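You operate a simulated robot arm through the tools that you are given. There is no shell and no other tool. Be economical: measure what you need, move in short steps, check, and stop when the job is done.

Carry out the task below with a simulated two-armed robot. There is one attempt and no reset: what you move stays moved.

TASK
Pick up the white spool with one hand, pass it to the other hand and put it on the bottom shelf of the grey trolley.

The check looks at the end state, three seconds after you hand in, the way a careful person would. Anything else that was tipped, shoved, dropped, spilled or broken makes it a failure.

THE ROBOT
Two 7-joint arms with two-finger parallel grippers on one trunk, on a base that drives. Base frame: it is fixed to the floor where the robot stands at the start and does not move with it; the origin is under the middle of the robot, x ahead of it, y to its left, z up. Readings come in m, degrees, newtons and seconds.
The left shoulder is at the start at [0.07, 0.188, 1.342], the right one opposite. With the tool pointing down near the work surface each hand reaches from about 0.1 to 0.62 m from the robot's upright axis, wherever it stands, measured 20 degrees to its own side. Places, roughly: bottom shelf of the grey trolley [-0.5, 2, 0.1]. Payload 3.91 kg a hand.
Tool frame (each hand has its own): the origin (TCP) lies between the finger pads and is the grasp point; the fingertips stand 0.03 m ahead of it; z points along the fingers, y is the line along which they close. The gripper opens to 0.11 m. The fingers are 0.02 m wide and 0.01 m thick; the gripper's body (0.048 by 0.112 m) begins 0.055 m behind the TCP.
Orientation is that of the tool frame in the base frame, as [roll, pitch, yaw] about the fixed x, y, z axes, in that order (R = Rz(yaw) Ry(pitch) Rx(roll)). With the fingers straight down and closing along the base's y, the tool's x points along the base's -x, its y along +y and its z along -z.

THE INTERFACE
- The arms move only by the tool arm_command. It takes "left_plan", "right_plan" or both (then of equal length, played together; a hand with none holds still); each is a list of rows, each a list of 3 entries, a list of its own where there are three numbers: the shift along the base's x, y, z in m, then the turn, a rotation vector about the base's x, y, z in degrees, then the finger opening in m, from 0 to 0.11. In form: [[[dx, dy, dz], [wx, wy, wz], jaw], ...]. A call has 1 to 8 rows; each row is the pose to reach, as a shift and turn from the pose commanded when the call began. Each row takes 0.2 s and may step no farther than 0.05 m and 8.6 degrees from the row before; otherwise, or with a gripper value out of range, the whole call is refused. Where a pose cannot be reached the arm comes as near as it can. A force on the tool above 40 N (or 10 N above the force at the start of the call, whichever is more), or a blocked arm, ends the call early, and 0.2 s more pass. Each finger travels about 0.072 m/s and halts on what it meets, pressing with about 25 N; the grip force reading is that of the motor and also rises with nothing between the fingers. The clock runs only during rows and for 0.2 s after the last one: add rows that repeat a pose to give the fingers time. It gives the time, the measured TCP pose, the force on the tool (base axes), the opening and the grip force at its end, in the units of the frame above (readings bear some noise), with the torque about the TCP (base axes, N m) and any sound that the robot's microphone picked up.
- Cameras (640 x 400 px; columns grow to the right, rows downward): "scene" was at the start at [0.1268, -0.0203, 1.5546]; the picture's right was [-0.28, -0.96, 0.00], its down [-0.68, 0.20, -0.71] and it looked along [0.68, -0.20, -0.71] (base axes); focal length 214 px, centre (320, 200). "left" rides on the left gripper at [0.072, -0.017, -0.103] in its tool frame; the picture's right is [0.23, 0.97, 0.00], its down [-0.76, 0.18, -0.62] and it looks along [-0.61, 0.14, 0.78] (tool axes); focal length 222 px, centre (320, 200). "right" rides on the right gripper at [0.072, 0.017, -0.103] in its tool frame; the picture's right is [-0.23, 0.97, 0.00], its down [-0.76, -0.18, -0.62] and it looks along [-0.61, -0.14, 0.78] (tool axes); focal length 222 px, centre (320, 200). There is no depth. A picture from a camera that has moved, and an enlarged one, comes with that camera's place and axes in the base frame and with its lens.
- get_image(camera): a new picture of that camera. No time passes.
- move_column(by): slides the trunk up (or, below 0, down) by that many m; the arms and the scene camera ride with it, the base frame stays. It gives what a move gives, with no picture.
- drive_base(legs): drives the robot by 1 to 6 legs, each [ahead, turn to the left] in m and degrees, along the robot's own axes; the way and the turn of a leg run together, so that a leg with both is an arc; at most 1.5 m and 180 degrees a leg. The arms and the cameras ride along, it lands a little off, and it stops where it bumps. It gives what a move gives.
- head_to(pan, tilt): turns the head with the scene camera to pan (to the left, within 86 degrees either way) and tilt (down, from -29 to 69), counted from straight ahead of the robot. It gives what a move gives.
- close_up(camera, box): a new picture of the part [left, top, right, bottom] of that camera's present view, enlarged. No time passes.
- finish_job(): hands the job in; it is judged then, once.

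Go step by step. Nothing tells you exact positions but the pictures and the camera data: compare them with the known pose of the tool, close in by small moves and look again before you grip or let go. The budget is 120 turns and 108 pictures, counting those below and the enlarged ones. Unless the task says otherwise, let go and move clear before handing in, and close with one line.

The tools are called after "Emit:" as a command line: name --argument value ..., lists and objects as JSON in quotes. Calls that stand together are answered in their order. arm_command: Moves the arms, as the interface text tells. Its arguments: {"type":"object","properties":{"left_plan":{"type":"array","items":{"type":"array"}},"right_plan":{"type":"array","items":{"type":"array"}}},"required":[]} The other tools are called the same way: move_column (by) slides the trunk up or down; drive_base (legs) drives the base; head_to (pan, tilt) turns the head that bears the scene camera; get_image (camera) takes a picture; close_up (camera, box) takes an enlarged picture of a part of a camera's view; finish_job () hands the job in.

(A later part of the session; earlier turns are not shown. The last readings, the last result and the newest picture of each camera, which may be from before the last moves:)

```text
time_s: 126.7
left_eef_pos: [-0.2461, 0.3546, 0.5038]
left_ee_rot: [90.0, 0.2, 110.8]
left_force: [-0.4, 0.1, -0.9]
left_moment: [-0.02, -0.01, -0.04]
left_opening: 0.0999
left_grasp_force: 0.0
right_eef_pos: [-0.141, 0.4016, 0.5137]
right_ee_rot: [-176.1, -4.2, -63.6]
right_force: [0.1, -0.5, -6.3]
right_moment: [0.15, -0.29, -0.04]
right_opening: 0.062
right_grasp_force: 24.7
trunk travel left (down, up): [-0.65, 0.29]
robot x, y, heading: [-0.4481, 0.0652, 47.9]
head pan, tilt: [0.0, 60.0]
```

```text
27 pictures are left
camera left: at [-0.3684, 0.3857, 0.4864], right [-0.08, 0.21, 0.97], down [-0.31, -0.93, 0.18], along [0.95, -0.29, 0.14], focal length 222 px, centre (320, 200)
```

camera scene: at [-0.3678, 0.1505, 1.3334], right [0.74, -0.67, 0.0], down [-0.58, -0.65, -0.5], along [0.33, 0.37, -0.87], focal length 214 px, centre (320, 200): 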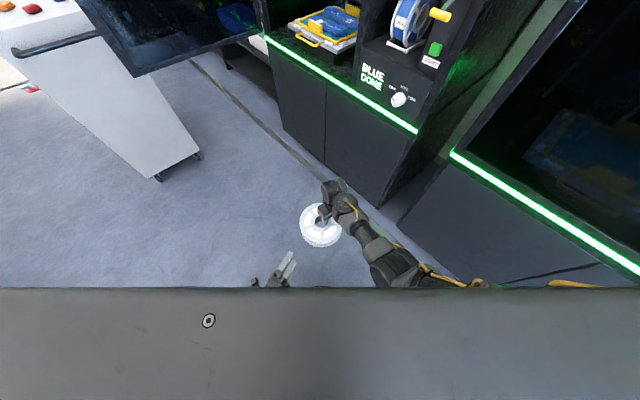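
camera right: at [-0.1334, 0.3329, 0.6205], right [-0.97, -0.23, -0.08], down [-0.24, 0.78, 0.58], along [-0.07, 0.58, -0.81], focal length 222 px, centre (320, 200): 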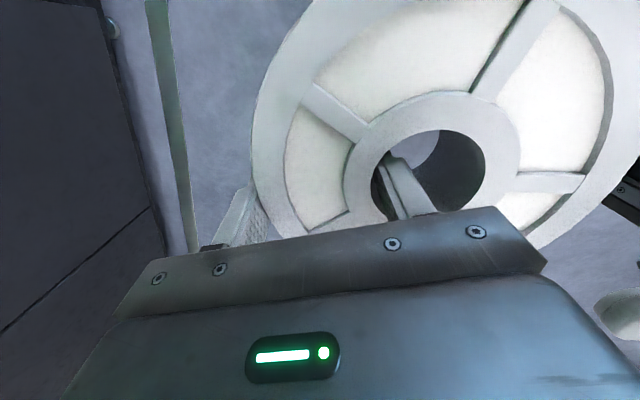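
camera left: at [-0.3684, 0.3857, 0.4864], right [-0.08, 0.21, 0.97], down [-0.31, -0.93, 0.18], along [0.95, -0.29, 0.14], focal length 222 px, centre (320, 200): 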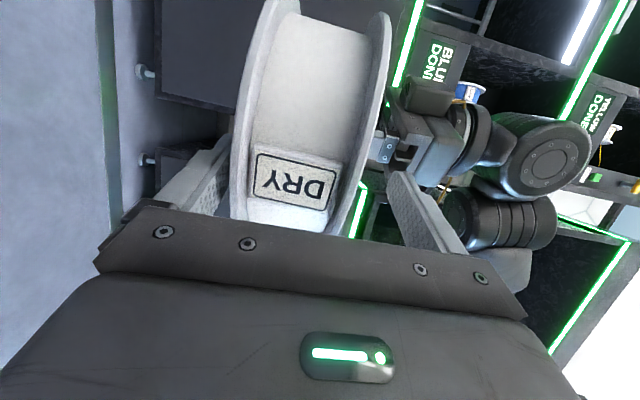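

The left hand is well placed around the spool. The spool is tilted about 5° in the right grip, so I'll level it and nudge the left down to match before closing.

Emit:
arm_command --left_plan '[[[0, 0, -0.002], [0, 0, 0], 0.1], [[0, 0, -0.004], [0, 0, 0], 0.1], [[0, 0, -0.004], [0, 0, 0], 0.1]]' --right_plan '[[[0, 0, 0], [1, 2.7, 0], 0.03], [[0, 0, 0], [2, 5.4, 0], 0.03], [[0, 0, 0], [2, 5.4, 0], 0.03]]'

Emit:
get_image --camera "left"

```text
time_s: 127.5
left_eef_pos: [-0.2464, 0.3552, 0.499]
left_ee_rot: [89.9, 0.3, 110.8]
left_force: [0.1, -0.3, -0.7]
left_moment: [0.0, 0.02, -0.01]
left_opening: 0.0998
left_grasp_force: 0.1
right_eef_pos: [-0.1366, 0.3973, 0.5107]
right_ee_rot: [-180.0, -0.4, -63.6]
right_force: [0.3, -0.5, -5.7]
right_moment: [0.13, -0.3, -0.01]
right_opening: 0.0622
right_grasp_force: 24.5
trunk travel left (down, up): [-0.65, 0.29]
robot x, y, heading: [-0.4474, 0.0559, 48.2]
head pan, tilt: [0.0, 60.0]
```

```text
26 pictures are left
camera left: at [-0.368, 0.3859, 0.4824], right [-0.08, 0.22, 0.97], down [-0.31, -0.93, 0.18], along [0.95, -0.29, 0.14], focal length 222 px, centre (320, 200)
```

left: 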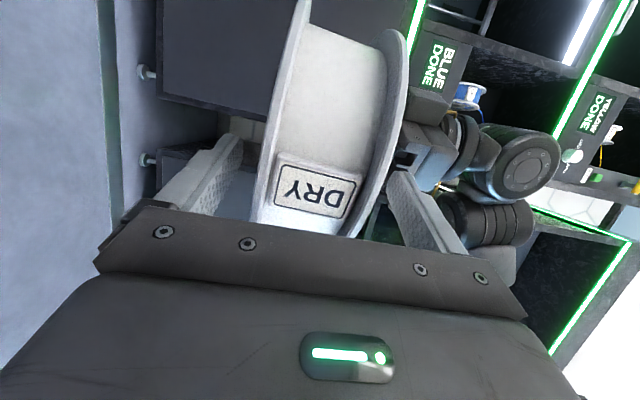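

The spool is level now. I'll lower the left by 5 mm more and close it on the flanges.

Emit:
arm_command --left_plan '[[[0, 0, -0.005], [0, 0, 0], 0.1], [[0, 0, -0.005], [0, 0, 0], 0.085], [[0, 0, -0.005], [0, 0, 0], 0.07], [[0, 0, -0.005], [0, 0, 0], 0.06], [[0, 0, -0.005], [0, 0, 0], 0.045], [[0, 0, -0.005], [0, 0, 0], 0.03], [[0, 0, -0.005], [0, 0, 0], 0.03]]'

Emit:
get_image --camera "left"

Emit:
get_image --camera "right"

```text
time_s: 129.1
left_eef_pos: [-0.2461, 0.3551, 0.4941]
left_ee_rot: [89.9, 0.1, 110.9]
left_force: [1.1, 4.0, 4.3]
left_moment: [0.32, 0.32, 0.13]
left_opening: 0.0592
left_grasp_force: 24.8
right_eef_pos: [-0.1369, 0.3979, 0.5131]
right_ee_rot: [-179.9, -0.5, -63.4]
right_force: [-0.5, -3.6, -10.3]
right_moment: [-0.04, -1.04, 0.29]
right_opening: 0.0618
right_grasp_force: 25.2
trunk travel left (down, up): [-0.65, 0.29]
robot x, y, heading: [-0.4492, 0.0612, 48.1]
head pan, tilt: [0.0, 60.0]
```

```text
25 pictures are left
camera left: at [-0.3678, 0.3858, 0.4779], right [-0.08, 0.21, 0.97], down [-0.31, -0.93, 0.18], along [0.95, -0.29, 0.14], focal length 222 px, centre (320, 200)
```

left: 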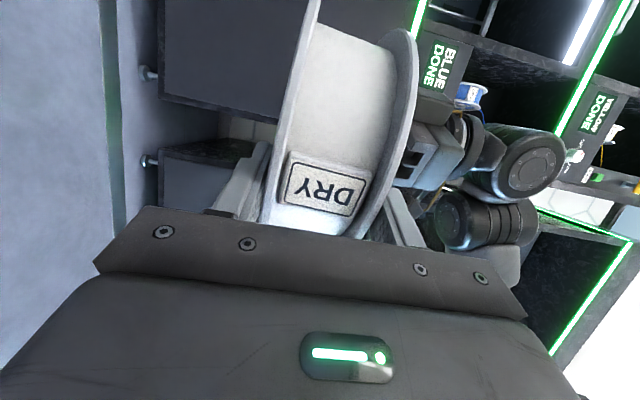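

```text
24 pictures are left
camera right: at [-0.1199, 0.3268, 0.6156], right [-0.97, -0.23, 0.0], down [-0.18, 0.76, 0.62], along [-0.14, 0.6, -0.79], focal length 222 px, centre (320, 200)
```

right: 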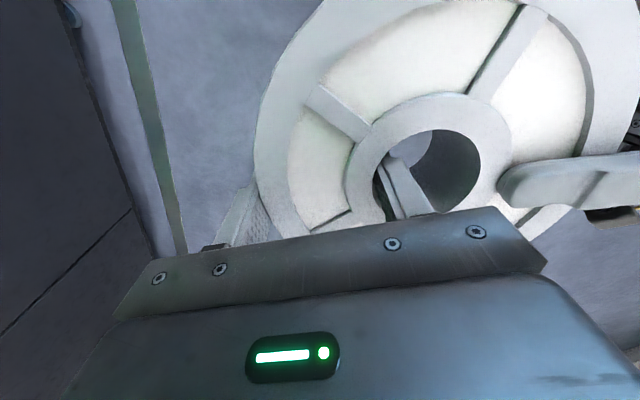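

The left grip is solid at 0.059 m and 25 N. I'll open the right hand and draw it straight up.

Emit:
arm_command --right_plan '[[[0, 0, 0], [0, 0, 0], 0.075], [[0, 0, 0], [0, 0, 0], 0.095], [[0, 0, 0], [0, 0, 0], 0.1], [[0, 0, 0], [0, 0, 0], 0.1]]'

Emit:
arm_command --right_plan '[[[0, 0, 0.015], [0, 0, 0], 0.1], [[0, 0, 0.03], [0, 0, 0], 0.1], [[0, 0, 0.045], [0, 0, 0], 0.1], [[0, 0, 0.06], [0, 0, 0], 0.1], [[0, 0, 0.08], [0, 0, 0], 0.1], [[0, 0, 0.1], [0, 0, 0], 0.1]]'

Emit:
get_image --camera "right"

```text
time_s: 130.1
left_eef_pos: [-0.2463, 0.3552, 0.4945]
left_ee_rot: [89.9, 0.2, 110.8]
left_force: [-0.3, -0.4, 0.3]
left_moment: [-0.16, 0.38, 0.02]
left_opening: 0.0585
left_grasp_force: 25.1
right_eef_pos: [-0.1371, 0.3995, 0.5135]
right_ee_rot: [-179.9, -0.3, -63.5]
right_force: [0.1, 0.7, 0.4]
right_moment: [0.0, 0.03, -0.03]
right_opening: 0.0999
right_grasp_force: 0.0
trunk travel left (down, up): [-0.65, 0.29]
robot x, y, heading: [-0.4446, 0.0603, 48.3]
head pan, tilt: [0.0, 60.0]
```

```text
time_s: 131.7
left_eef_pos: [-0.2466, 0.3547, 0.4942]
left_ee_rot: [90.2, 0.2, 110.9]
left_force: [0.0, -0.5, 0.3]
left_moment: [-0.13, 0.37, -0.01]
left_opening: 0.0584
left_grasp_force: 24.7
right_eef_pos: [-0.1116, 0.3912, 0.6084]
right_ee_rot: [-178.5, -2.0, -64.3]
right_force: [-0.6, -0.4, -0.4]
right_moment: [-0.01, 0.0, -0.02]
right_opening: 0.1001
right_grasp_force: 0.1
trunk travel left (down, up): [-0.65, 0.29]
robot x, y, heading: [-0.4448, 0.0624, 48.3]
head pan, tilt: [0.0, 60.0]
stopped in row 6 (right hand): the arm was blocked; the commanded pose is now the measured one
```

```text
23 pictures are left
camera right: at [-0.0993, 0.3198, 0.713], right [-0.98, -0.22, -0.03], down [-0.19, 0.78, 0.6], along [-0.1, 0.59, -0.8], focal length 222 px, centre (320, 200)
```

right: 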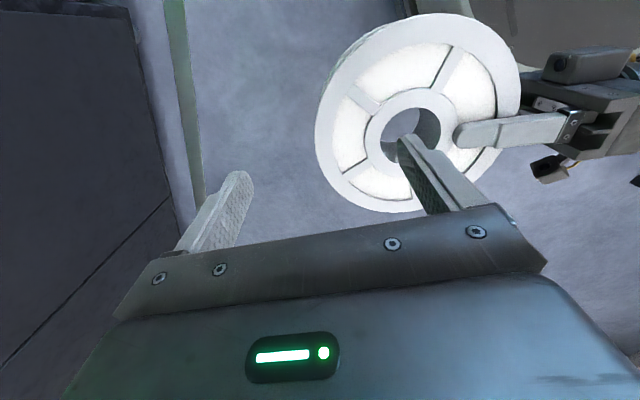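

The handover worked: the left hand alone holds the spool. I'll move the right hand aside, then drive in stages around to the trolley's open long side.

Emit:
arm_command --right_plan '[[[0.02, -0.02, 0.01], [0, 0, 0], 0.1], [[0.05, -0.04, 0.01], [0, 0, 0], 0.1], [[0.08, -0.06, 0.01], [0, 0, 0], 0.1], [[0.1, -0.08, 0.01], [0, 0, 0], 0.06], [[0.1, -0.08, 0.01], [0, 0, 0], 0.04]]'

Emit:
drive_base --legs '[[0, 42], [0.6, 0], [0, 45]]'

Emit:
head_to --pan -45 --tilt 25

Emit:
get_image --camera "scene"

```text
time_s: 132.9
left_eef_pos: [-0.2471, 0.355, 0.4941]
left_ee_rot: [90.1, 0.2, 110.8]
left_force: [-0.2, -0.2, 0.2]
left_moment: [-0.14, 0.33, 0.02]
left_opening: 0.0583
left_grasp_force: 24.7
right_eef_pos: [-0.0128, 0.3119, 0.62]
right_ee_rot: [-178.6, -1.8, -64.3]
right_force: [1.0, 0.1, 1.0]
right_moment: [0.02, 0.0, 0.01]
right_opening: 0.0399
right_grasp_force: 0.1
trunk travel left (down, up): [-0.65, 0.29]
robot x, y, heading: [-0.4458, 0.0618, 48.5]
head pan, tilt: [0.0, 60.0]
```

```text
time_s: 140.4
left_eef_pos: [-0.7396, 0.8637, 0.4951]
left_ee_rot: [90.0, 0.1, -160.4]
left_force: [0.0, 0.0, 0.1]
left_moment: [-0.41, -0.12, 0.01]
left_opening: 0.0579
left_grasp_force: 24.9
right_eef_pos: [-0.6914, 1.0964, 0.621]
right_ee_rot: [-178.5, -1.9, 24.4]
right_force: [-0.1, -0.3, 0.3]
right_moment: [0.02, -0.04, 0.0]
right_opening: 0.04
right_grasp_force: 0.1
trunk travel left (down, up): [-0.65, 0.29]
robot x, y, heading: [-0.4499, 0.6576, 136.8]
head pan, tilt: [0.0, 60.0]
```

```text
time_s: 141.5
left_eef_pos: [-0.7395, 0.8641, 0.4937]
left_ee_rot: [89.9, 0.2, -160.5]
left_force: [-0.1, 0.2, 0.7]
left_moment: [-0.35, -0.14, 0.03]
left_opening: 0.0581
left_grasp_force: 24.9
right_eef_pos: [-0.6913, 1.0984, 0.6192]
right_ee_rot: [-178.6, -1.8, 24.4]
right_force: [0.7, -0.2, -1.1]
right_moment: [-0.03, -0.01, 0.01]
right_opening: 0.0399
right_grasp_force: 0.0
trunk travel left (down, up): [-0.65, 0.29]
robot x, y, heading: [-0.4475, 0.6597, 136.9]
head pan, tilt: [-45.0, 25.0]
```

```text
22 pictures are left
camera scene: at [-0.4916, 0.7883, 1.3834], right [1.0, 0.03, 0.0], down [0.01, -0.42, -0.91], along [-0.03, 0.91, -0.42], focal length 214 px, centre (320, 200)
```

scene: 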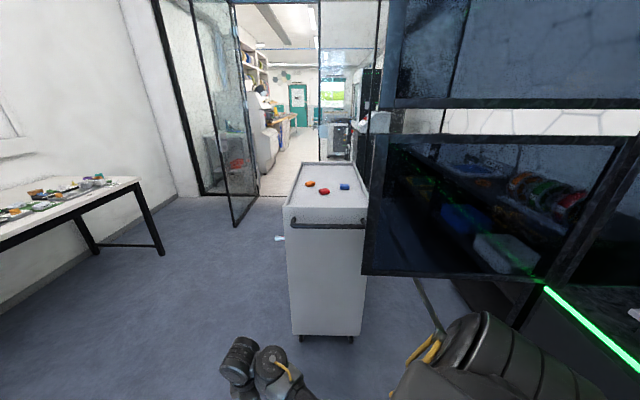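

The trolley spans x -0.70 to -0.26 with its near face at y 1.67, and something pokes out on the left at middle height. I'll drive past on its left, staying well clear.

Emit:
drive_base --legs '[[1.2, 0], [0, -46], [0.45, 0]]'

Emit:
head_to --pan -80 --tilt 35

Emit:
get_image --camera "scene"

```text
time_s: 152.1
left_eef_pos: [-1.3749, 2.2978, 0.4937]
left_ee_rot: [90.1, 0.2, 152.6]
left_force: [0.3, 0.0, -0.7]
left_moment: [-0.36, 0.18, 0.0]
left_opening: 0.0581
left_grasp_force: 25.3
right_eef_pos: [-1.1717, 2.4214, 0.6199]
right_ee_rot: [-178.5, -1.8, -22.4]
right_force: [-0.8, -0.7, -0.5]
right_moment: [-0.02, -0.01, 0.0]
right_opening: 0.0399
right_grasp_force: 0.0
trunk travel left (down, up): [-0.65, 0.29]
robot x, y, heading: [-1.3281, 1.9488, 90.0]
head pan, tilt: [-45.0, 25.0]
```

```text
time_s: 153.1
left_eef_pos: [-1.3759, 2.2971, 0.4946]
left_ee_rot: [90.0, 0.1, 152.6]
left_force: [-0.7, 0.2, -0.3]
left_moment: [-0.34, 0.19, 0.0]
left_opening: 0.0581
left_grasp_force: 24.7
right_eef_pos: [-1.1726, 2.4217, 0.6194]
right_ee_rot: [-178.5, -1.7, -22.5]
right_force: [-0.1, 0.2, 0.7]
right_moment: [0.02, -0.01, 0.02]
right_opening: 0.04
right_grasp_force: 0.1
trunk travel left (down, up): [-0.65, 0.29]
robot x, y, heading: [-1.327, 1.9458, 90.0]
head pan, tilt: [-80.0, 35.0]
```

```text
21 pictures are left
camera scene: at [-1.242, 2.0151, 1.3677], right [0.17, -0.98, 0.0], down [-0.56, -0.1, -0.82], along [0.81, 0.14, -0.57], focal length 214 px, centre (320, 200)
```

scene: 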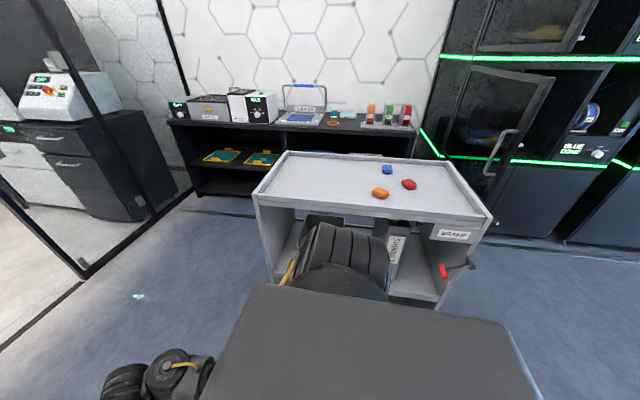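

The trolley's open side faces us, with a brake lever on its near (right) end. I'll turn to face it and lower the trunk to see the bottom shelf.

Emit:
drive_base --legs '[[0, -90]]'

Emit:
move_column --by -0.2

Emit:
head_to --pan 0 --tilt 40

Emit:
get_image --camera "scene"

```text
time_s: 157.4
left_eef_pos: [-0.9765, 1.9867, 0.4942]
left_ee_rot: [90.1, 0.2, 61.0]
left_force: [-0.9, -0.1, -0.1]
left_moment: [0.2, 0.37, 0.02]
left_opening: 0.0578
left_grasp_force: 25.2
right_eef_pos: [-0.8573, 1.7785, 0.6203]
right_ee_rot: [-178.6, -1.8, -114.1]
right_force: [0.7, -0.4, 1.2]
right_moment: [-0.02, 0.0, -0.01]
right_opening: 0.0401
right_grasp_force: 0.2
trunk travel left (down, up): [-0.65, 0.29]
robot x, y, heading: [-1.3288, 1.9468, -1.8]
head pan, tilt: [-80.0, 35.0]
```

```text
time_s: 159.2
left_eef_pos: [-0.9769, 1.9854, 0.3102]
left_ee_rot: [89.3, 0.0, 60.9]
left_force: [-7.8, 5.1, 28.5]
left_moment: [1.86, 3.98, -0.08]
left_opening: 0.0581
left_grasp_force: 24.5
right_eef_pos: [-0.8572, 1.7784, 0.4337]
right_ee_rot: [-178.5, -1.8, -114.2]
right_force: [0.0, -0.1, -0.2]
right_moment: [-0.02, 0.0, 0.03]
right_opening: 0.0398
right_grasp_force: 0.1
trunk travel left (down, up): [-0.464, 0.476]
robot x, y, heading: [-1.3283, 1.9474, -1.8]
head pan, tilt: [-80.0, 35.0]
stopped: the force on the tool passed its limit at 142 N (the readings are from after the stop); the commanded pose is now the measured one
```

```text
time_s: 160.7
left_eef_pos: [-0.9763, 1.985, 0.3113]
left_ee_rot: [89.1, -0.2, 61.0]
left_force: [-3.7, 5.9, 32.6]
left_moment: [2.09, 4.22, -0.37]
left_opening: 0.0582
left_grasp_force: 24.7
right_eef_pos: [-0.8574, 1.7783, 0.4339]
right_ee_rot: [-178.4, -1.8, -114.1]
right_force: [0.7, 0.0, 0.5]
right_moment: [-0.03, 0.02, 0.02]
right_opening: 0.0401
right_grasp_force: 0.0
trunk travel left (down, up): [-0.464, 0.476]
robot x, y, heading: [-1.3268, 1.948, -1.9]
head pan, tilt: [0.0, 40.0]
```

```text
20 pictures are left
camera scene: at [-1.1951, 1.9446, 1.1735], right [-0.03, -1.0, 0.0], down [-0.64, 0.02, -0.77], along [0.77, -0.02, -0.64], focal length 214 px, centre (320, 200)
```

scene: 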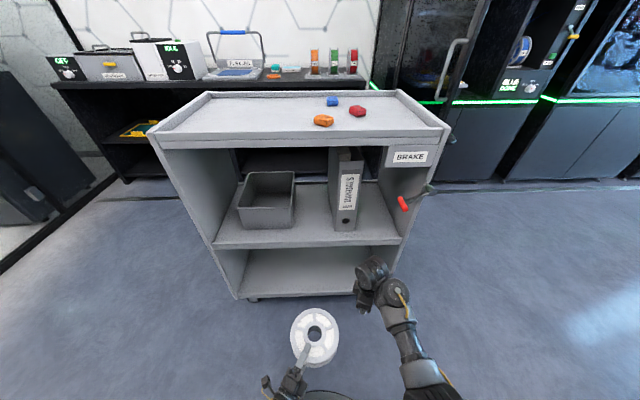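

While lowering, the left hand pressed on the robot's own base. I'll raise the trunk, back away from the trolley, tuck in the right hand, and check the spool.

Emit:
move_column --by 0.15

Emit:
drive_base --legs '[[-0.22, 2]]'

Emit:
arm_command --right_plan '[[[-0.02, -0.02, 0.01], [0, 0, 0], 0.04], [[-0.04, -0.04, 0.02], [0, 0, 0], 0.04], [[-0.07, -0.06, 0.02], [0, 0, 0], 0.04], [[-0.1, -0.08, 0.02], [0, 0, 0], 0.04], [[-0.12, -0.1, 0.02], [0, 0, 0], 0.04]]'

Emit:
arm_command --left_plan '[[[0.02, 0, 0.0], [0, 0, 4], 0.03], [[0.05, 0, 0.0], [0, 0, 8], 0.03], [[0.08, 0.0, 0.01], [0, 0, 12], 0.03], [[0.11, 0.0, 0.02], [0, 0, 16], 0.03], [[0.14, 0, 0.03], [0, 0, 20], 0.03], [[0.17, 0, 0.04], [0, 0, 24], 0.03], [[0.2, 0, 0.05], [0, 0, 27], 0.03], [[0.23, 0, 0.06], [0, 0, 29], 0.03]]'

Emit:
get_image --camera "scene"

```text
time_s: 162.5
left_eef_pos: [-0.9763, 1.9857, 0.4587]
left_ee_rot: [89.4, 0.0, 61.1]
left_force: [0.7, 0.9, -0.6]
left_moment: [0.19, 0.35, 0.03]
left_opening: 0.0579
left_grasp_force: 25.1
right_eef_pos: [-0.8577, 1.7776, 0.5821]
right_ee_rot: [-178.6, -1.8, -114.1]
right_force: [-0.1, 0.8, 0.8]
right_moment: [0.02, 0.06, 0.0]
right_opening: 0.0401
right_grasp_force: 0.1
trunk travel left (down, up): [-0.614, 0.326]
robot x, y, heading: [-1.3296, 1.9463, -1.5]
head pan, tilt: [0.0, 40.0]
```

```text
time_s: 164.2
left_eef_pos: [-1.1961, 1.9988, 0.4605]
left_ee_rot: [89.4, -0.1, 62.7]
left_force: [-0.6, -1.3, 0.1]
left_moment: [0.19, 0.38, -0.01]
left_opening: 0.0581
left_grasp_force: 25.2
right_eef_pos: [-1.0697, 1.7956, 0.5843]
right_ee_rot: [-178.5, -1.8, -112.4]
right_force: [-0.3, -0.3, -0.6]
right_moment: [0.0, 0.01, -0.02]
right_opening: 0.0399
right_grasp_force: 0.1
trunk travel left (down, up): [-0.614, 0.326]
robot x, y, heading: [-1.5446, 1.9476, 0.2]
head pan, tilt: [0.0, 40.0]
```

```text
time_s: 165.3
left_eef_pos: [-1.1959, 1.9987, 0.4607]
left_ee_rot: [89.6, -0.1, 62.7]
left_force: [-0.1, 0.3, 0.0]
left_moment: [0.19, 0.38, 0.01]
left_opening: 0.0578
left_grasp_force: 24.9
right_eef_pos: [-1.189, 1.6961, 0.6025]
right_ee_rot: [-178.6, -1.9, -112.3]
right_force: [-0.7, 0.4, 0.2]
right_moment: [0.03, 0.05, -0.01]
right_opening: 0.0401
right_grasp_force: 0.1
trunk travel left (down, up): [-0.614, 0.326]
robot x, y, heading: [-1.5428, 1.9517, 0.0]
head pan, tilt: [0.0, 40.0]
```

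```text
time_s: 167.1
left_eef_pos: [-0.9843, 2.1046, 0.4953]
left_ee_rot: [89.5, -7.9, 92.8]
left_force: [-0.3, 0.4, -5.8]
left_moment: [-0.02, 0.43, 0.01]
left_opening: 0.058
left_grasp_force: 25.1
left hand out of reach, approached as far as the arm can: row 7, 8
right_eef_pos: [-1.1891, 1.6965, 0.6016]
right_ee_rot: [-178.6, -1.9, -112.5]
right_force: [1.0, 0.4, -0.9]
right_moment: [0.0, 0.02, 0.03]
right_opening: 0.0399
right_grasp_force: 0.0
trunk travel left (down, up): [-0.614, 0.326]
robot x, y, heading: [-1.5443, 1.9476, -0.2]
head pan, tilt: [0.0, 40.0]
stopped in row 8 (left hand): the arm was blocked; the commanded pose is now the measured one
```

```text
19 pictures are left
camera scene: at [-1.4098, 1.9529, 1.3231], right [0.0, -1.0, 0.0], down [-0.64, 0.0, -0.77], along [0.77, 0.0, -0.64], focal length 214 px, centre (320, 200)
```

scene: 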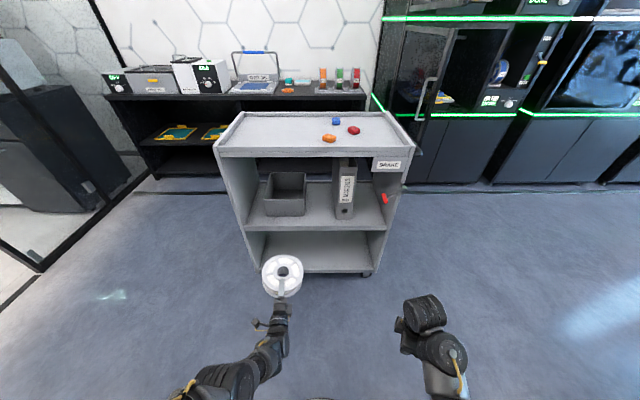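

The left arm is extended in front of the base. I'll extend a bit further, level the roll, and pitch the tool down about 15° so the wrist stays high.

Emit:
arm_command --left_plan '[[[0.02, 0, 0.002], [-1.5, 2.5, -0.5], 0.03], [[0.04, 0, 0.004], [-3, 5, -1], 0.03], [[0.06, 0, 0.006], [-4.5, 7.5, -1.5], 0.03], [[0.08, 0, 0.008], [-6, 10, -2], 0.03], [[0.1, 0, 0.01], [-7, 12.5, -2.5], 0.03], [[0.11, 0, 0.01], [-7.9, 14.6, -2.8], 0.03], [[0.11, 0, 0.01], [-7.9, 14.6, -2.8], 0.03]]'

Emit:
get_image --camera "left"

```text
time_s: 168.7
left_eef_pos: [-0.8794, 2.1043, 0.5131]
left_ee_rot: [104.1, -0.3, 89.0]
left_force: [-1.3, -0.5, -6.7]
left_moment: [-0.01, 0.39, -0.02]
left_opening: 0.0576
left_grasp_force: 25.2
left hand out of reach, approached as far as the arm can: row 5, 6, 7
right_eef_pos: [-1.1878, 1.6961, 0.6027]
right_ee_rot: [-178.6, -1.8, -112.4]
right_force: [0.4, 0.5, 0.7]
right_moment: [0.01, 0.01, -0.05]
right_opening: 0.0401
right_grasp_force: 0.1
trunk travel left (down, up): [-0.614, 0.326]
robot x, y, heading: [-1.5471, 1.9509, -0.1]
head pan, tilt: [0.0, 40.0]
```

```text
18 pictures are left
camera left: at [-0.9821, 2.1786, 0.5223], right [0.24, 0.22, 0.94], down [-0.57, -0.75, 0.32], along [0.78, -0.62, -0.06], focal length 222 px, centre (320, 200)
```

left: 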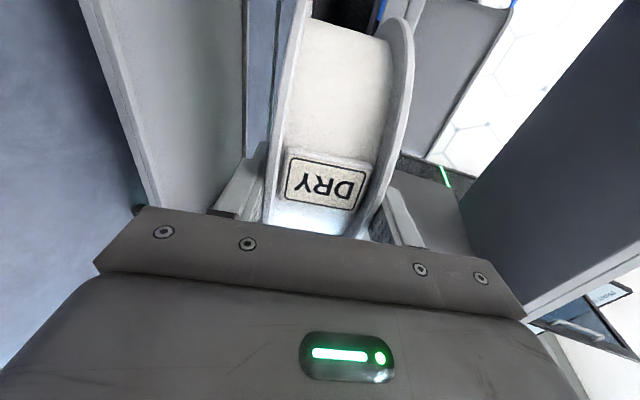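

The tool is pitched down 14° and the spool is held well. I'll shift it toward the shelf's middle and lower the trunk in front of the trolley to measure the bottom shelf better.

Emit:
arm_command --left_plan '[[[-0.01, -0.02, 0], [0, 0, 0], 0.03], [[-0.02, -0.04, 0], [0, 0, 0], 0.03], [[-0.02, -0.06, 0], [0, 0, 0], 0.03], [[-0.02, -0.06, 0], [0, 0, 0], 0.03]]'

Emit:
move_column --by -0.22

Emit:
head_to --pan 0 --tilt 35

Emit:
get_image --camera "scene"

Emit:
close_up --camera "scene" --box '[220, 120, 420, 300]'

```text
time_s: 169.7
left_eef_pos: [-0.898, 2.0628, 0.5125]
left_ee_rot: [104.1, -1.3, 89.6]
left_force: [0.5, 0.0, -6.7]
left_moment: [-0.02, 0.4, -0.04]
left_opening: 0.058
left_grasp_force: 24.6
right_eef_pos: [-1.1899, 1.6966, 0.603]
right_ee_rot: [-178.6, -1.8, -112.4]
right_force: [-0.6, -0.4, 1.1]
right_moment: [-0.01, 0.03, -0.01]
right_opening: 0.04
right_grasp_force: 0.0
trunk travel left (down, up): [-0.614, 0.326]
robot x, y, heading: [-1.5436, 1.952, 0.1]
head pan, tilt: [0.0, 40.0]
```

```text
time_s: 172.0
left_eef_pos: [-0.8943, 2.0606, 0.2939]
left_ee_rot: [103.9, -1.3, 89.6]
left_force: [-0.7, 0.2, -5.9]
left_moment: [0.04, 0.42, 0.0]
left_opening: 0.0578
left_grasp_force: 24.8
right_eef_pos: [-1.1892, 1.6956, 0.3808]
right_ee_rot: [-178.5, -1.8, -112.4]
right_force: [-0.6, 0.2, -0.4]
right_moment: [-0.01, 0.02, -0.01]
right_opening: 0.0399
right_grasp_force: 0.1
trunk travel left (down, up): [-0.394, 0.546]
robot x, y, heading: [-1.5473, 1.9501, 0.1]
head pan, tilt: [0.0, 40.0]
```

```text
time_s: 172.7
left_eef_pos: [-0.8957, 2.0595, 0.2952]
left_ee_rot: [103.8, -1.3, 89.6]
left_force: [0.4, 0.5, -5.7]
left_moment: [0.03, 0.4, 0.01]
left_opening: 0.0578
left_grasp_force: 25.0
right_eef_pos: [-1.1896, 1.6982, 0.3813]
right_ee_rot: [-178.6, -1.8, -112.4]
right_force: [-0.8, 0.5, -0.2]
right_moment: [0.03, -0.03, 0.02]
right_opening: 0.0399
right_grasp_force: 0.1
trunk travel left (down, up): [-0.394, 0.546]
robot x, y, heading: [-1.5455, 1.9507, -0.3]
head pan, tilt: [0.0, 35.0]
```

```text
17 pictures are left
camera scene: at [-1.407, 1.9524, 1.1107], right [0.0, -1.0, 0.0], down [-0.57, 0.0, -0.82], along [0.82, 0.0, -0.57], focal length 214 px, centre (320, 200)
```

scene: 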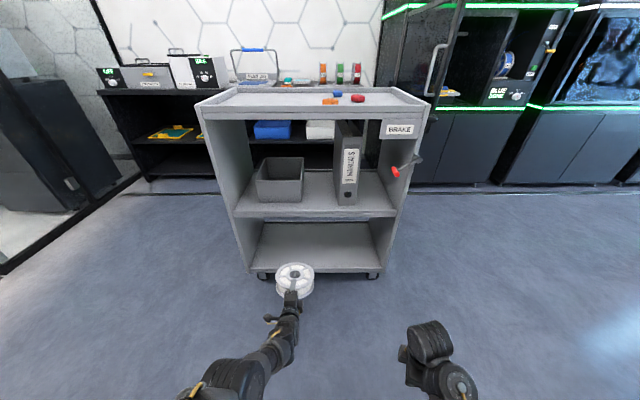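

```text
2.22 times, centred on (320, 210) of scene
camera zoom: at [-1.407, 1.9524, 1.1107], right [0.0, -1.0, 0.0], down [-0.57, 0.0, -0.82], along [0.82, 0.0, -0.57], focal length 477 px, centre (320, 178)
```

zoom: 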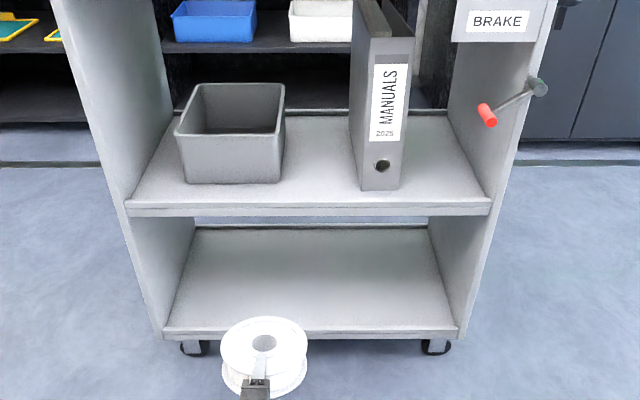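

The bottom shelf is clear: front edge at x≈-0.66, z≈0.15, with plenty of height above. The spool is level with the opening, so I'll drive in by 0.2 m and check.

Emit:
drive_base --legs '[[0.2, 0]]'

Emit:
close_up --camera "scene" --box '[220, 150, 420, 350]'

Emit:
get_image --camera "left"

```text
time_s: 174.2
left_eef_pos: [-0.6992, 2.063, 0.293]
left_ee_rot: [104.0, -1.2, 89.7]
left_force: [0.9, 0.1, -6.0]
left_moment: [-0.02, 0.4, -0.02]
left_opening: 0.0579
left_grasp_force: 25.3
right_eef_pos: [-0.9922, 1.6977, 0.3819]
right_ee_rot: [-178.7, -1.9, -112.3]
right_force: [0.4, 0.0, 0.7]
right_moment: [-0.03, 0.0, 0.02]
right_opening: 0.0399
right_grasp_force: 0.0
trunk travel left (down, up): [-0.394, 0.546]
robot x, y, heading: [-1.3452, 1.9494, 0.4]
head pan, tilt: [0.0, 35.0]
```

```text
2.00 times, centred on (320, 250) of scene
camera zoom: at [-1.2099, 1.9531, 1.1106], right [0.0, -1.0, 0.0], down [-0.57, 0.0, -0.82], along [0.82, 0.0, -0.57], focal length 429 px, centre (320, 100)
```

zoom: 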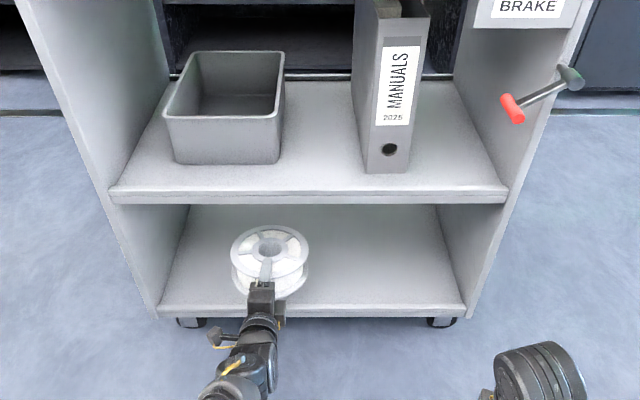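

```text
14 pictures are left
camera left: at [-0.803, 2.1351, 0.3034], right [0.24, 0.21, 0.95], down [-0.56, -0.77, 0.31], along [0.79, -0.61, -0.06], focal length 222 px, centre (320, 200)
```

left: 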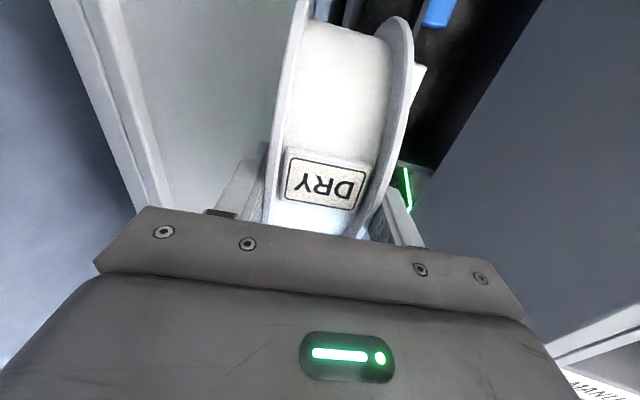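

Intersecting the two views gives the shelf front at x=-0.662, z≈0.149. I'll drive in 0.1 m more and lower most of the way.

Emit:
drive_base --legs '[[0.1, 0]]'

Emit:
move_column --by -0.06

Emit:
close_up --camera "scene" --box '[220, 190, 420, 370]'

```text
time_s: 175.4
left_eef_pos: [-0.599, 2.0659, 0.2933]
left_ee_rot: [104.1, -1.3, 89.9]
left_force: [0.2, 0.7, -5.8]
left_moment: [0.0, 0.4, 0.02]
left_opening: 0.0579
left_grasp_force: 24.8
right_eef_pos: [-0.8917, 1.6982, 0.3819]
right_ee_rot: [-178.5, -1.7, -112.2]
right_force: [0.0, -0.5, -0.7]
right_moment: [0.01, 0.03, -0.03]
right_opening: 0.04
right_grasp_force: 0.1
trunk travel left (down, up): [-0.394, 0.546]
robot x, y, heading: [-1.2431, 1.9503, 0.5]
head pan, tilt: [0.0, 35.0]
```

```text
time_s: 176.4
left_eef_pos: [-0.5986, 2.0662, 0.2334]
left_ee_rot: [104.0, -1.4, 89.9]
left_force: [-0.1, -0.7, -6.5]
left_moment: [0.01, 0.4, -0.01]
left_opening: 0.0578
left_grasp_force: 24.9
right_eef_pos: [-0.8905, 1.6982, 0.322]
right_ee_rot: [-178.6, -1.8, -112.2]
right_force: [0.2, -0.1, 0.4]
right_moment: [0.02, 0.03, 0.0]
right_opening: 0.0399
right_grasp_force: 0.1
trunk travel left (down, up): [-0.334, 0.606]
robot x, y, heading: [-1.2463, 1.9469, 0.4]
head pan, tilt: [0.0, 35.0]
```

```text
2.22 times, centred on (320, 280) of scene
camera zoom: at [-1.1097, 1.9537, 1.0508], right [0.0, -1.0, 0.0], down [-0.57, 0.0, -0.82], along [0.82, 0.0, -0.57], focal length 477 px, centre (320, 22)
```

zoom: 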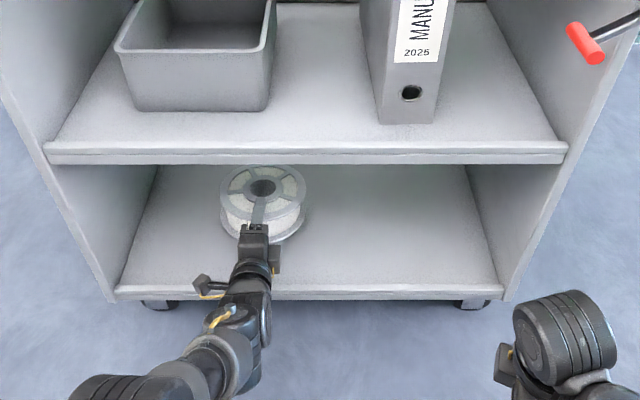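

The spool is inside over the bottom shelf. I'll lower it in small steps, watching the force for contact.

Emit:
move_column --by -0.012

Emit:
move_column --by -0.006

Emit:
move_column --by -0.005

```text
time_s: 177.0
left_eef_pos: [-0.5996, 2.0667, 0.2213]
left_ee_rot: [104.0, -1.4, 89.8]
left_force: [-0.9, 1.1, -6.1]
left_moment: [-0.01, 0.4, -0.02]
left_opening: 0.0582
left_grasp_force: 25.2
right_eef_pos: [-0.8901, 1.699, 0.3099]
right_ee_rot: [-178.6, -1.8, -112.2]
right_force: [-0.3, 0.1, -1.0]
right_moment: [-0.02, -0.02, -0.01]
right_opening: 0.04
right_grasp_force: 0.1
trunk travel left (down, up): [-0.322, 0.618]
robot x, y, heading: [-1.2468, 1.9532, 0.2]
head pan, tilt: [0.0, 35.0]
```

```text
time_s: 177.6
left_eef_pos: [-0.5985, 2.0655, 0.2156]
left_ee_rot: [104.0, -1.4, 89.8]
left_force: [-1.2, -0.7, -6.4]
left_moment: [0.0, 0.4, 0.03]
left_opening: 0.0581
left_grasp_force: 24.9
right_eef_pos: [-0.8913, 1.6986, 0.3036]
right_ee_rot: [-178.6, -1.8, -112.2]
right_force: [0.0, 0.4, 0.8]
right_moment: [-0.01, 0.0, 0.01]
right_opening: 0.04
right_grasp_force: 0.1
trunk travel left (down, up): [-0.316, 0.624]
robot x, y, heading: [-1.2439, 1.9529, 0.3]
head pan, tilt: [0.0, 35.0]
```

```text
time_s: 178.1
left_eef_pos: [-0.5991, 2.0672, 0.2103]
left_ee_rot: [104.0, -1.3, 89.8]
left_force: [-0.5, 0.8, -6.1]
left_moment: [-0.05, 0.4, -0.02]
left_opening: 0.0577
left_grasp_force: 25.1
right_eef_pos: [-0.8913, 1.6985, 0.2981]
right_ee_rot: [-178.6, -1.8, -112.2]
right_force: [1.1, 0.2, -0.8]
right_moment: [0.03, 0.02, -0.02]
right_opening: 0.0401
right_grasp_force: 0.1
trunk travel left (down, up): [-0.311, 0.629]
robot x, y, heading: [-1.2451, 1.9528, 0.4]
head pan, tilt: [0.0, 35.0]
```

No contact yet; I'll carry on down in small steps.

Emit:
move_column --by -0.005

Emit:
move_column --by -0.005

Emit:
close_up --camera "scene" --box '[260, 240, 360, 340]'

```text
time_s: 178.6
left_eef_pos: [-0.5975, 2.0666, 0.2054]
left_ee_rot: [104.1, -1.3, 89.9]
left_force: [0.0, 1.0, -5.9]
left_moment: [-0.01, 0.39, 0.0]
left_opening: 0.0581
left_grasp_force: 24.9
right_eef_pos: [-0.8897, 1.6975, 0.294]
right_ee_rot: [-178.6, -1.7, -112.3]
right_force: [0.0, -0.6, 0.8]
right_moment: [0.02, 0.03, 0.03]
right_opening: 0.04
right_grasp_force: 0.0
trunk travel left (down, up): [-0.306, 0.634]
robot x, y, heading: [-1.2427, 1.9517, 0.1]
head pan, tilt: [0.0, 35.0]
```

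```text
time_s: 179.2
left_eef_pos: [-0.5982, 2.0659, 0.204]
left_ee_rot: [103.7, -1.4, 89.9]
left_force: [0.6, 0.1, 7.3]
left_moment: [-0.09, -1.4, 0.1]
left_opening: 0.0581
left_grasp_force: 25.8
right_eef_pos: [-0.8911, 1.6981, 0.289]
right_ee_rot: [-178.4, -1.9, -112.2]
right_force: [0.1, 0.2, -0.4]
right_moment: [-0.02, 0.0, -0.01]
right_opening: 0.0401
right_grasp_force: 0.0
trunk travel left (down, up): [-0.301, 0.639]
robot x, y, heading: [-1.2494, 1.9492, 0.4]
head pan, tilt: [0.0, 35.0]
```

```text
4.00 times, centred on (310, 290) of scene
camera zoom: at [-1.1112, 1.9535, 1.0181], right [0.0, -1.0, 0.0], down [-0.57, 0.0, -0.82], along [0.82, 0.0, -0.57], focal length 858 px, centre (360, -160)
```

zoom: 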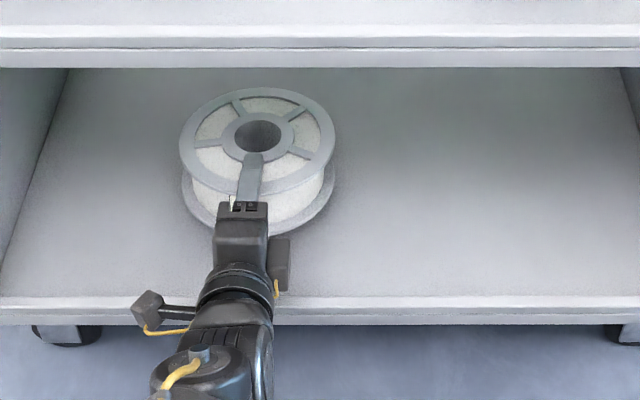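

Contact: the far rim touches the shelf at z≈0.14. To keep the drop small on release, I'll flatten the tool's pitch to about 9° while lowering by the matching amount.

Emit:
arm_command --left_plan '[[[0, 0, 0.0], [0, -2, 0], 0.03], [[0, 0, -0.004], [0, -4, 0], 0.03], [[0, 0, -0.008], [0, -5, 0], 0.03], [[0, 0, -0.011], [0, -5, 0], 0.03]]'

Emit:
get_image --camera "left"

```text
time_s: 180.2
left_eef_pos: [-0.605, 2.0659, 0.2054]
left_ee_rot: [99.5, -1.2, 90.0]
left_force: [-0.2, 0.5, -6.0]
left_moment: [-0.05, 0.37, 0.0]
left_opening: 0.0579
left_grasp_force: 24.7
left hand out of reach, approached as far as the arm can: row 1, 2, 3, 4
right_eef_pos: [-0.8916, 1.699, 0.2882]
right_ee_rot: [-178.5, -1.8, -112.2]
right_force: [-1.2, 0.4, 0.1]
right_moment: [0.0, 0.0, -0.01]
right_opening: 0.04
right_grasp_force: 0.1
trunk travel left (down, up): [-0.301, 0.639]
robot x, y, heading: [-1.2473, 1.9532, 0.3]
head pan, tilt: [0.0, 35.0]
```

```text
11 pictures are left
camera left: at [-0.7104, 2.1388, 0.2073], right [0.16, 0.21, 0.97], down [-0.58, -0.77, 0.26], along [0.79, -0.61, 0.0], focal length 222 px, centre (320, 200)
```

left: 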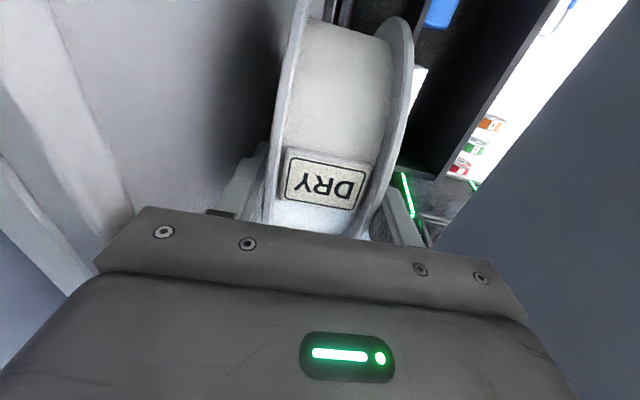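

The pitch is now 9.5° and the spool is off contact. I'll lower gently with the trunk until it touches again.

Emit:
move_column --by -0.009

Emit:
move_column --by -0.003

```text
time_s: 180.8
left_eef_pos: [-0.6056, 2.0657, 0.2031]
left_ee_rot: [98.8, -1.3, 90.2]
left_force: [-18.2, 4.0, 34.6]
left_moment: [-0.77, 3.77, -0.62]
left_opening: 0.058
left_grasp_force: 24.9
right_eef_pos: [-0.892, 1.699, 0.2815]
right_ee_rot: [-178.4, -1.7, -112.3]
right_force: [0.1, 1.0, 0.4]
right_moment: [0.03, -0.01, 0.01]
right_opening: 0.04
right_grasp_force: 0.0
trunk travel left (down, up): [-0.292, 0.648]
robot x, y, heading: [-1.2457, 1.9515, 0.0]
head pan, tilt: [0.0, 35.0]
```

```text
time_s: 181.1
left_eef_pos: [-0.6032, 2.0671, 0.2022]
left_ee_rot: [98.8, -1.1, 90.0]
left_force: [-8.4, 3.3, 22.1]
left_moment: [-0.53, 2.48, -0.36]
left_opening: 0.058
left_grasp_force: 24.9
right_eef_pos: [-0.891, 1.699, 0.279]
right_ee_rot: [-178.5, -1.9, -112.1]
right_force: [0.0, 1.0, 0.5]
right_moment: [0.01, 0.03, 0.01]
right_opening: 0.04
right_grasp_force: 0.0
trunk travel left (down, up): [-0.292, 0.648]
robot x, y, heading: [-1.2458, 1.9478, 0.4]
head pan, tilt: [0.0, 35.0]
stopped: the force on the tool passed its limit at 54 N (the readings are from after the stop); the commanded pose is now the measured one
```

The gripper body met the shelf's front lip this time. I'll raise a little, restore the steeper pitch (clear of the lip), go 4 cm deeper, and set down again.

Emit:
move_column --by 0.03

Emit:
arm_command --left_plan '[[[0, 0, 0.0], [0, 3, 0], 0.03], [[0.002, 0, 0], [0, 6, 0], 0.03], [[0.003, 0, 0], [0, 7, 0], 0.03], [[0.003, 0, 0], [0, 7, 0], 0.03]]'

Emit:
drive_base --legs '[[0.04, 0]]'

```text
time_s: 181.8
left_eef_pos: [-0.6041, 2.065, 0.2271]
left_ee_rot: [99.2, -1.2, 90.1]
left_force: [0.3, -0.3, -6.2]
left_moment: [0.0, 0.4, 0.01]
left_opening: 0.058
left_grasp_force: 24.5
right_eef_pos: [-0.8914, 1.6993, 0.3099]
right_ee_rot: [-178.7, -1.9, -112.2]
right_force: [0.0, 0.0, 0.6]
right_moment: [0.0, -0.01, 0.03]
right_opening: 0.0401
right_grasp_force: 0.0
trunk travel left (down, up): [-0.322, 0.618]
robot x, y, heading: [-1.2425, 1.9479, 0.3]
head pan, tilt: [0.0, 35.0]
```

```text
time_s: 182.8
left_eef_pos: [-0.6022, 2.067, 0.2299]
left_ee_rot: [106.2, -1.2, 90.0]
left_force: [-0.4, 0.8, -5.7]
left_moment: [0.02, 0.42, 0.03]
left_opening: 0.0577
left_grasp_force: 24.7
right_eef_pos: [-0.8915, 1.6985, 0.3088]
right_ee_rot: [-178.6, -1.8, -112.3]
right_force: [-0.6, -0.2, 0.1]
right_moment: [0.02, 0.03, 0.0]
right_opening: 0.04
right_grasp_force: 0.0
trunk travel left (down, up): [-0.322, 0.618]
robot x, y, heading: [-1.2468, 1.9541, 0.4]
head pan, tilt: [0.0, 35.0]
```

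```text
time_s: 183.7
left_eef_pos: [-0.5631, 2.0684, 0.2283]
left_ee_rot: [106.2, -1.2, 89.9]
left_force: [0.4, -0.6, -6.1]
left_moment: [-0.02, 0.42, -0.05]
left_opening: 0.0578
left_grasp_force: 25.3
right_eef_pos: [-0.8525, 1.7, 0.3094]
right_ee_rot: [-178.6, -1.8, -112.1]
right_force: [0.3, -1.0, -0.9]
right_moment: [0.02, -0.02, -0.02]
right_opening: 0.04
right_grasp_force: 0.1
trunk travel left (down, up): [-0.322, 0.618]
robot x, y, heading: [-1.208, 1.9525, 0.3]
head pan, tilt: [0.0, 35.0]
```

Clear of contact at 16° pitch, TCP x=-0.563. I'll lower to touch.

Emit:
move_column --by -0.012

Emit:
move_column --by -0.005

Emit:
move_column --by -0.004

```text
time_s: 184.3
left_eef_pos: [-0.5624, 2.0685, 0.2171]
left_ee_rot: [106.2, -1.2, 89.8]
left_force: [-0.3, 0.7, -5.4]
left_moment: [-0.02, 0.43, -0.01]
left_opening: 0.0579
left_grasp_force: 25.1
right_eef_pos: [-0.8518, 1.6986, 0.2982]
right_ee_rot: [-178.6, -1.8, -112.1]
right_force: [0.1, -0.1, 0.7]
right_moment: [0.01, 0.0, 0.0]
right_opening: 0.0399
right_grasp_force: 0.0
trunk travel left (down, up): [-0.31, 0.63]
robot x, y, heading: [-1.2087, 1.9513, 0.2]
head pan, tilt: [0.0, 35.0]
```

```text
time_s: 184.8
left_eef_pos: [-0.5617, 2.0678, 0.2109]
left_ee_rot: [106.2, -1.2, 89.9]
left_force: [0.5, -0.7, -6.7]
left_moment: [0.02, 0.4, 0.01]
left_opening: 0.0579
left_grasp_force: 25.1
right_eef_pos: [-0.851, 1.6994, 0.293]
right_ee_rot: [-178.6, -1.7, -112.1]
right_force: [0.1, -0.2, -0.4]
right_moment: [-0.01, -0.02, -0.01]
right_opening: 0.0402
right_grasp_force: 0.1
trunk travel left (down, up): [-0.305, 0.635]
robot x, y, heading: [-1.2105, 1.9469, 0.4]
head pan, tilt: [0.0, 35.0]
```

```text
time_s: 185.4
left_eef_pos: [-0.5614, 2.0673, 0.2091]
left_ee_rot: [105.9, -1.1, 90.1]
left_force: [1.0, 0.4, -0.8]
left_moment: [-0.04, -0.48, 0.09]
left_opening: 0.0579
left_grasp_force: 24.7
right_eef_pos: [-0.8511, 1.6999, 0.2887]
right_ee_rot: [-178.6, -1.8, -112.1]
right_force: [-1.0, -0.5, -0.8]
right_moment: [0.01, 0.0, -0.01]
right_opening: 0.04
right_grasp_force: 0.1
trunk travel left (down, up): [-0.301, 0.639]
robot x, y, heading: [-1.2062, 1.9512, 0.5]
head pan, tilt: [0.0, 35.0]
```

The far rim is touching lightly. Now I'll open the left fingers slowly and look.

Emit:
arm_command --left_plan '[[[0, 0, 0], [0, 0, 0], 0.062], [[0, 0, 0], [0, 0, 0], 0.066], [[0, 0, 0], [0, 0, 0], 0.07], [[0, 0, 0], [0, 0, 0], 0.075], [[0, 0, 0], [0, 0, 0], 0.08], [[0, 0, 0], [0, 0, 0], 0.08]]'

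Emit:
close_up --camera "scene" --box '[260, 230, 380, 350]'

Emit:
get_image --camera "left"

```text
time_s: 186.8
left_eef_pos: [-0.5636, 2.0672, 0.2075]
left_ee_rot: [106.2, -1.2, 89.9]
left_force: [0.4, -1.2, -3.2]
left_moment: [-0.06, -0.04, 0.01]
left_opening: 0.0814
left_grasp_force: 1.3
right_eef_pos: [-0.8514, 1.6992, 0.2896]
right_ee_rot: [-178.6, -1.8, -112.1]
right_force: [-0.3, -1.1, -0.3]
right_moment: [-0.02, -0.01, 0.0]
right_opening: 0.0398
right_grasp_force: 0.0
trunk travel left (down, up): [-0.301, 0.639]
robot x, y, heading: [-1.2071, 1.9518, 0.3]
head pan, tilt: [0.0, 35.0]
```

```text
3.33 times, centred on (320, 290) of scene
camera zoom: at [-1.071, 1.954, 1.0177], right [0.01, -1.0, 0.0], down [-0.57, 0.0, -0.82], along [0.82, 0.0, -0.57], focal length 715 px, centre (320, -100)
```

zoom: 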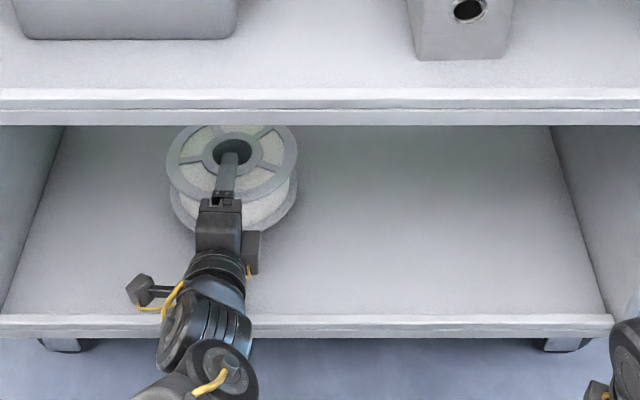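

```text
9 pictures are left
camera left: at [-0.666, 2.1397, 0.2222], right [0.27, 0.21, 0.94], down [-0.55, -0.77, 0.33], along [0.79, -0.61, -0.09], focal length 222 px, centre (320, 200)
```

left: 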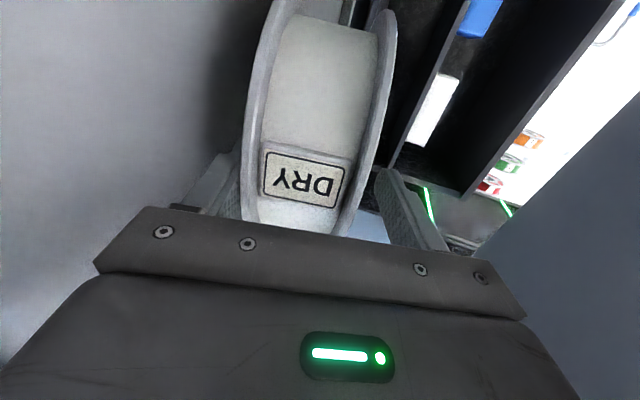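

The spool rests on the shelf and the lower finger, well inside. I'll lower a last few millimetres, then back straight out.

Emit:
move_column --by -0.006

Emit:
drive_base --legs '[[-0.04, 0]]'

Emit:
close_up --camera "scene" --box '[260, 230, 380, 350]'

```text
time_s: 187.3
left_eef_pos: [-0.5624, 2.067, 0.2025]
left_ee_rot: [106.1, -1.2, 90.0]
left_force: [-0.7, 0.3, -2.7]
left_moment: [-0.03, -0.04, -0.01]
left_opening: 0.0814
left_grasp_force: 1.6
right_eef_pos: [-0.8515, 1.6992, 0.2827]
right_ee_rot: [-178.7, -1.7, -112.1]
right_force: [-0.8, 0.4, 0.4]
right_moment: [-0.01, 0.01, 0.0]
right_opening: 0.04
right_grasp_force: 0.1
trunk travel left (down, up): [-0.295, 0.645]
robot x, y, heading: [-1.2088, 1.952, 0.2]
head pan, tilt: [0.0, 35.0]
```

```text
time_s: 188.2
left_eef_pos: [-0.6018, 2.067, 0.2022]
left_ee_rot: [106.1, -1.2, 89.9]
left_force: [-0.6, 0.1, -2.9]
left_moment: [-0.02, 0.03, 0.02]
left_opening: 0.0816
left_grasp_force: 1.4
right_eef_pos: [-0.8913, 1.6986, 0.2825]
right_ee_rot: [-178.7, -1.8, -112.1]
right_force: [0.3, -0.3, 0.4]
right_moment: [0.0, -0.02, 0.04]
right_opening: 0.0399
right_grasp_force: 0.0
trunk travel left (down, up): [-0.295, 0.645]
robot x, y, heading: [-1.2483, 1.9532, 0.6]
head pan, tilt: [0.0, 35.0]
```

```text
3.33 times, centred on (320, 290) of scene
camera zoom: at [-1.1112, 1.9538, 1.0118], right [0.01, -1.0, 0.0], down [-0.57, 0.0, -0.82], along [0.82, 0.0, -0.57], focal length 715 px, centre (320, -100)
```

zoom: 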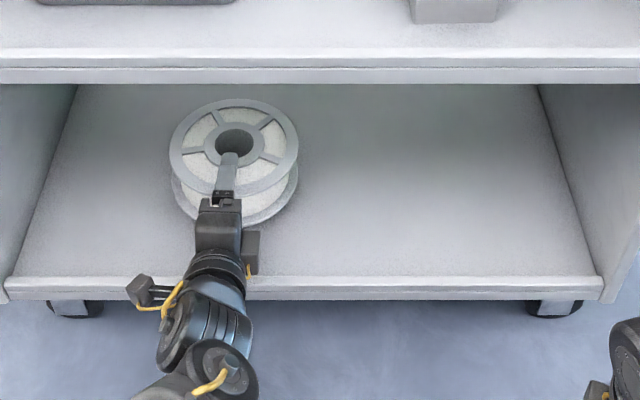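

The spool sticks to the lower finger and follows it out. I can use that: I'll drag it until its near edge slightly overhangs the shelf edge (x≈-0.666) with its centre still supported, drop the finger away outside the shelf, then push the spool back in with closed fingers.

Emit:
drive_base --legs '[[-0.095, 0]]'

Emit:
close_up --camera "scene" --box '[250, 210, 370, 330]'

```text
time_s: 189.3
left_eef_pos: [-0.6999, 2.0676, 0.2019]
left_ee_rot: [106.2, -1.3, 89.9]
left_force: [0.5, 0.8, 0.1]
left_moment: [0.01, 0.0, 0.0]
left_opening: 0.0802
left_grasp_force: 0.0
right_eef_pos: [-0.9876, 1.6991, 0.2822]
right_ee_rot: [-178.6, -1.8, -112.2]
right_force: [-0.4, 1.3, -0.8]
right_moment: [0.0, -0.04, 0.03]
right_opening: 0.0399
right_grasp_force: 0.0
trunk travel left (down, up): [-0.295, 0.645]
robot x, y, heading: [-1.3434, 1.9535, 0.5]
head pan, tilt: [0.0, 35.0]
```

```text
3.33 times, centred on (310, 270) of scene
camera zoom: at [-1.2071, 1.9533, 1.0117], right [0.01, -1.0, 0.0], down [-0.57, 0.0, -0.82], along [0.82, 0.01, -0.57], focal length 715 px, centre (353, -33)
```

zoom: 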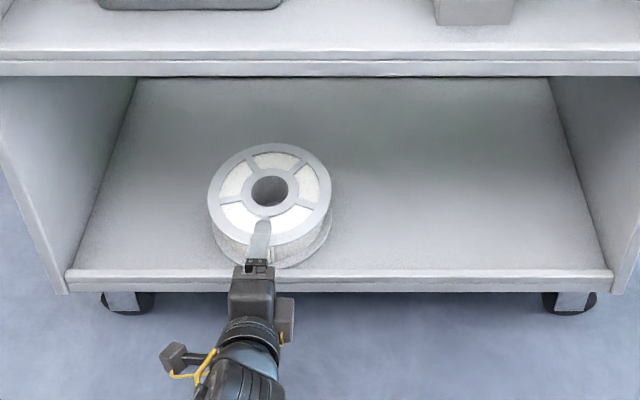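

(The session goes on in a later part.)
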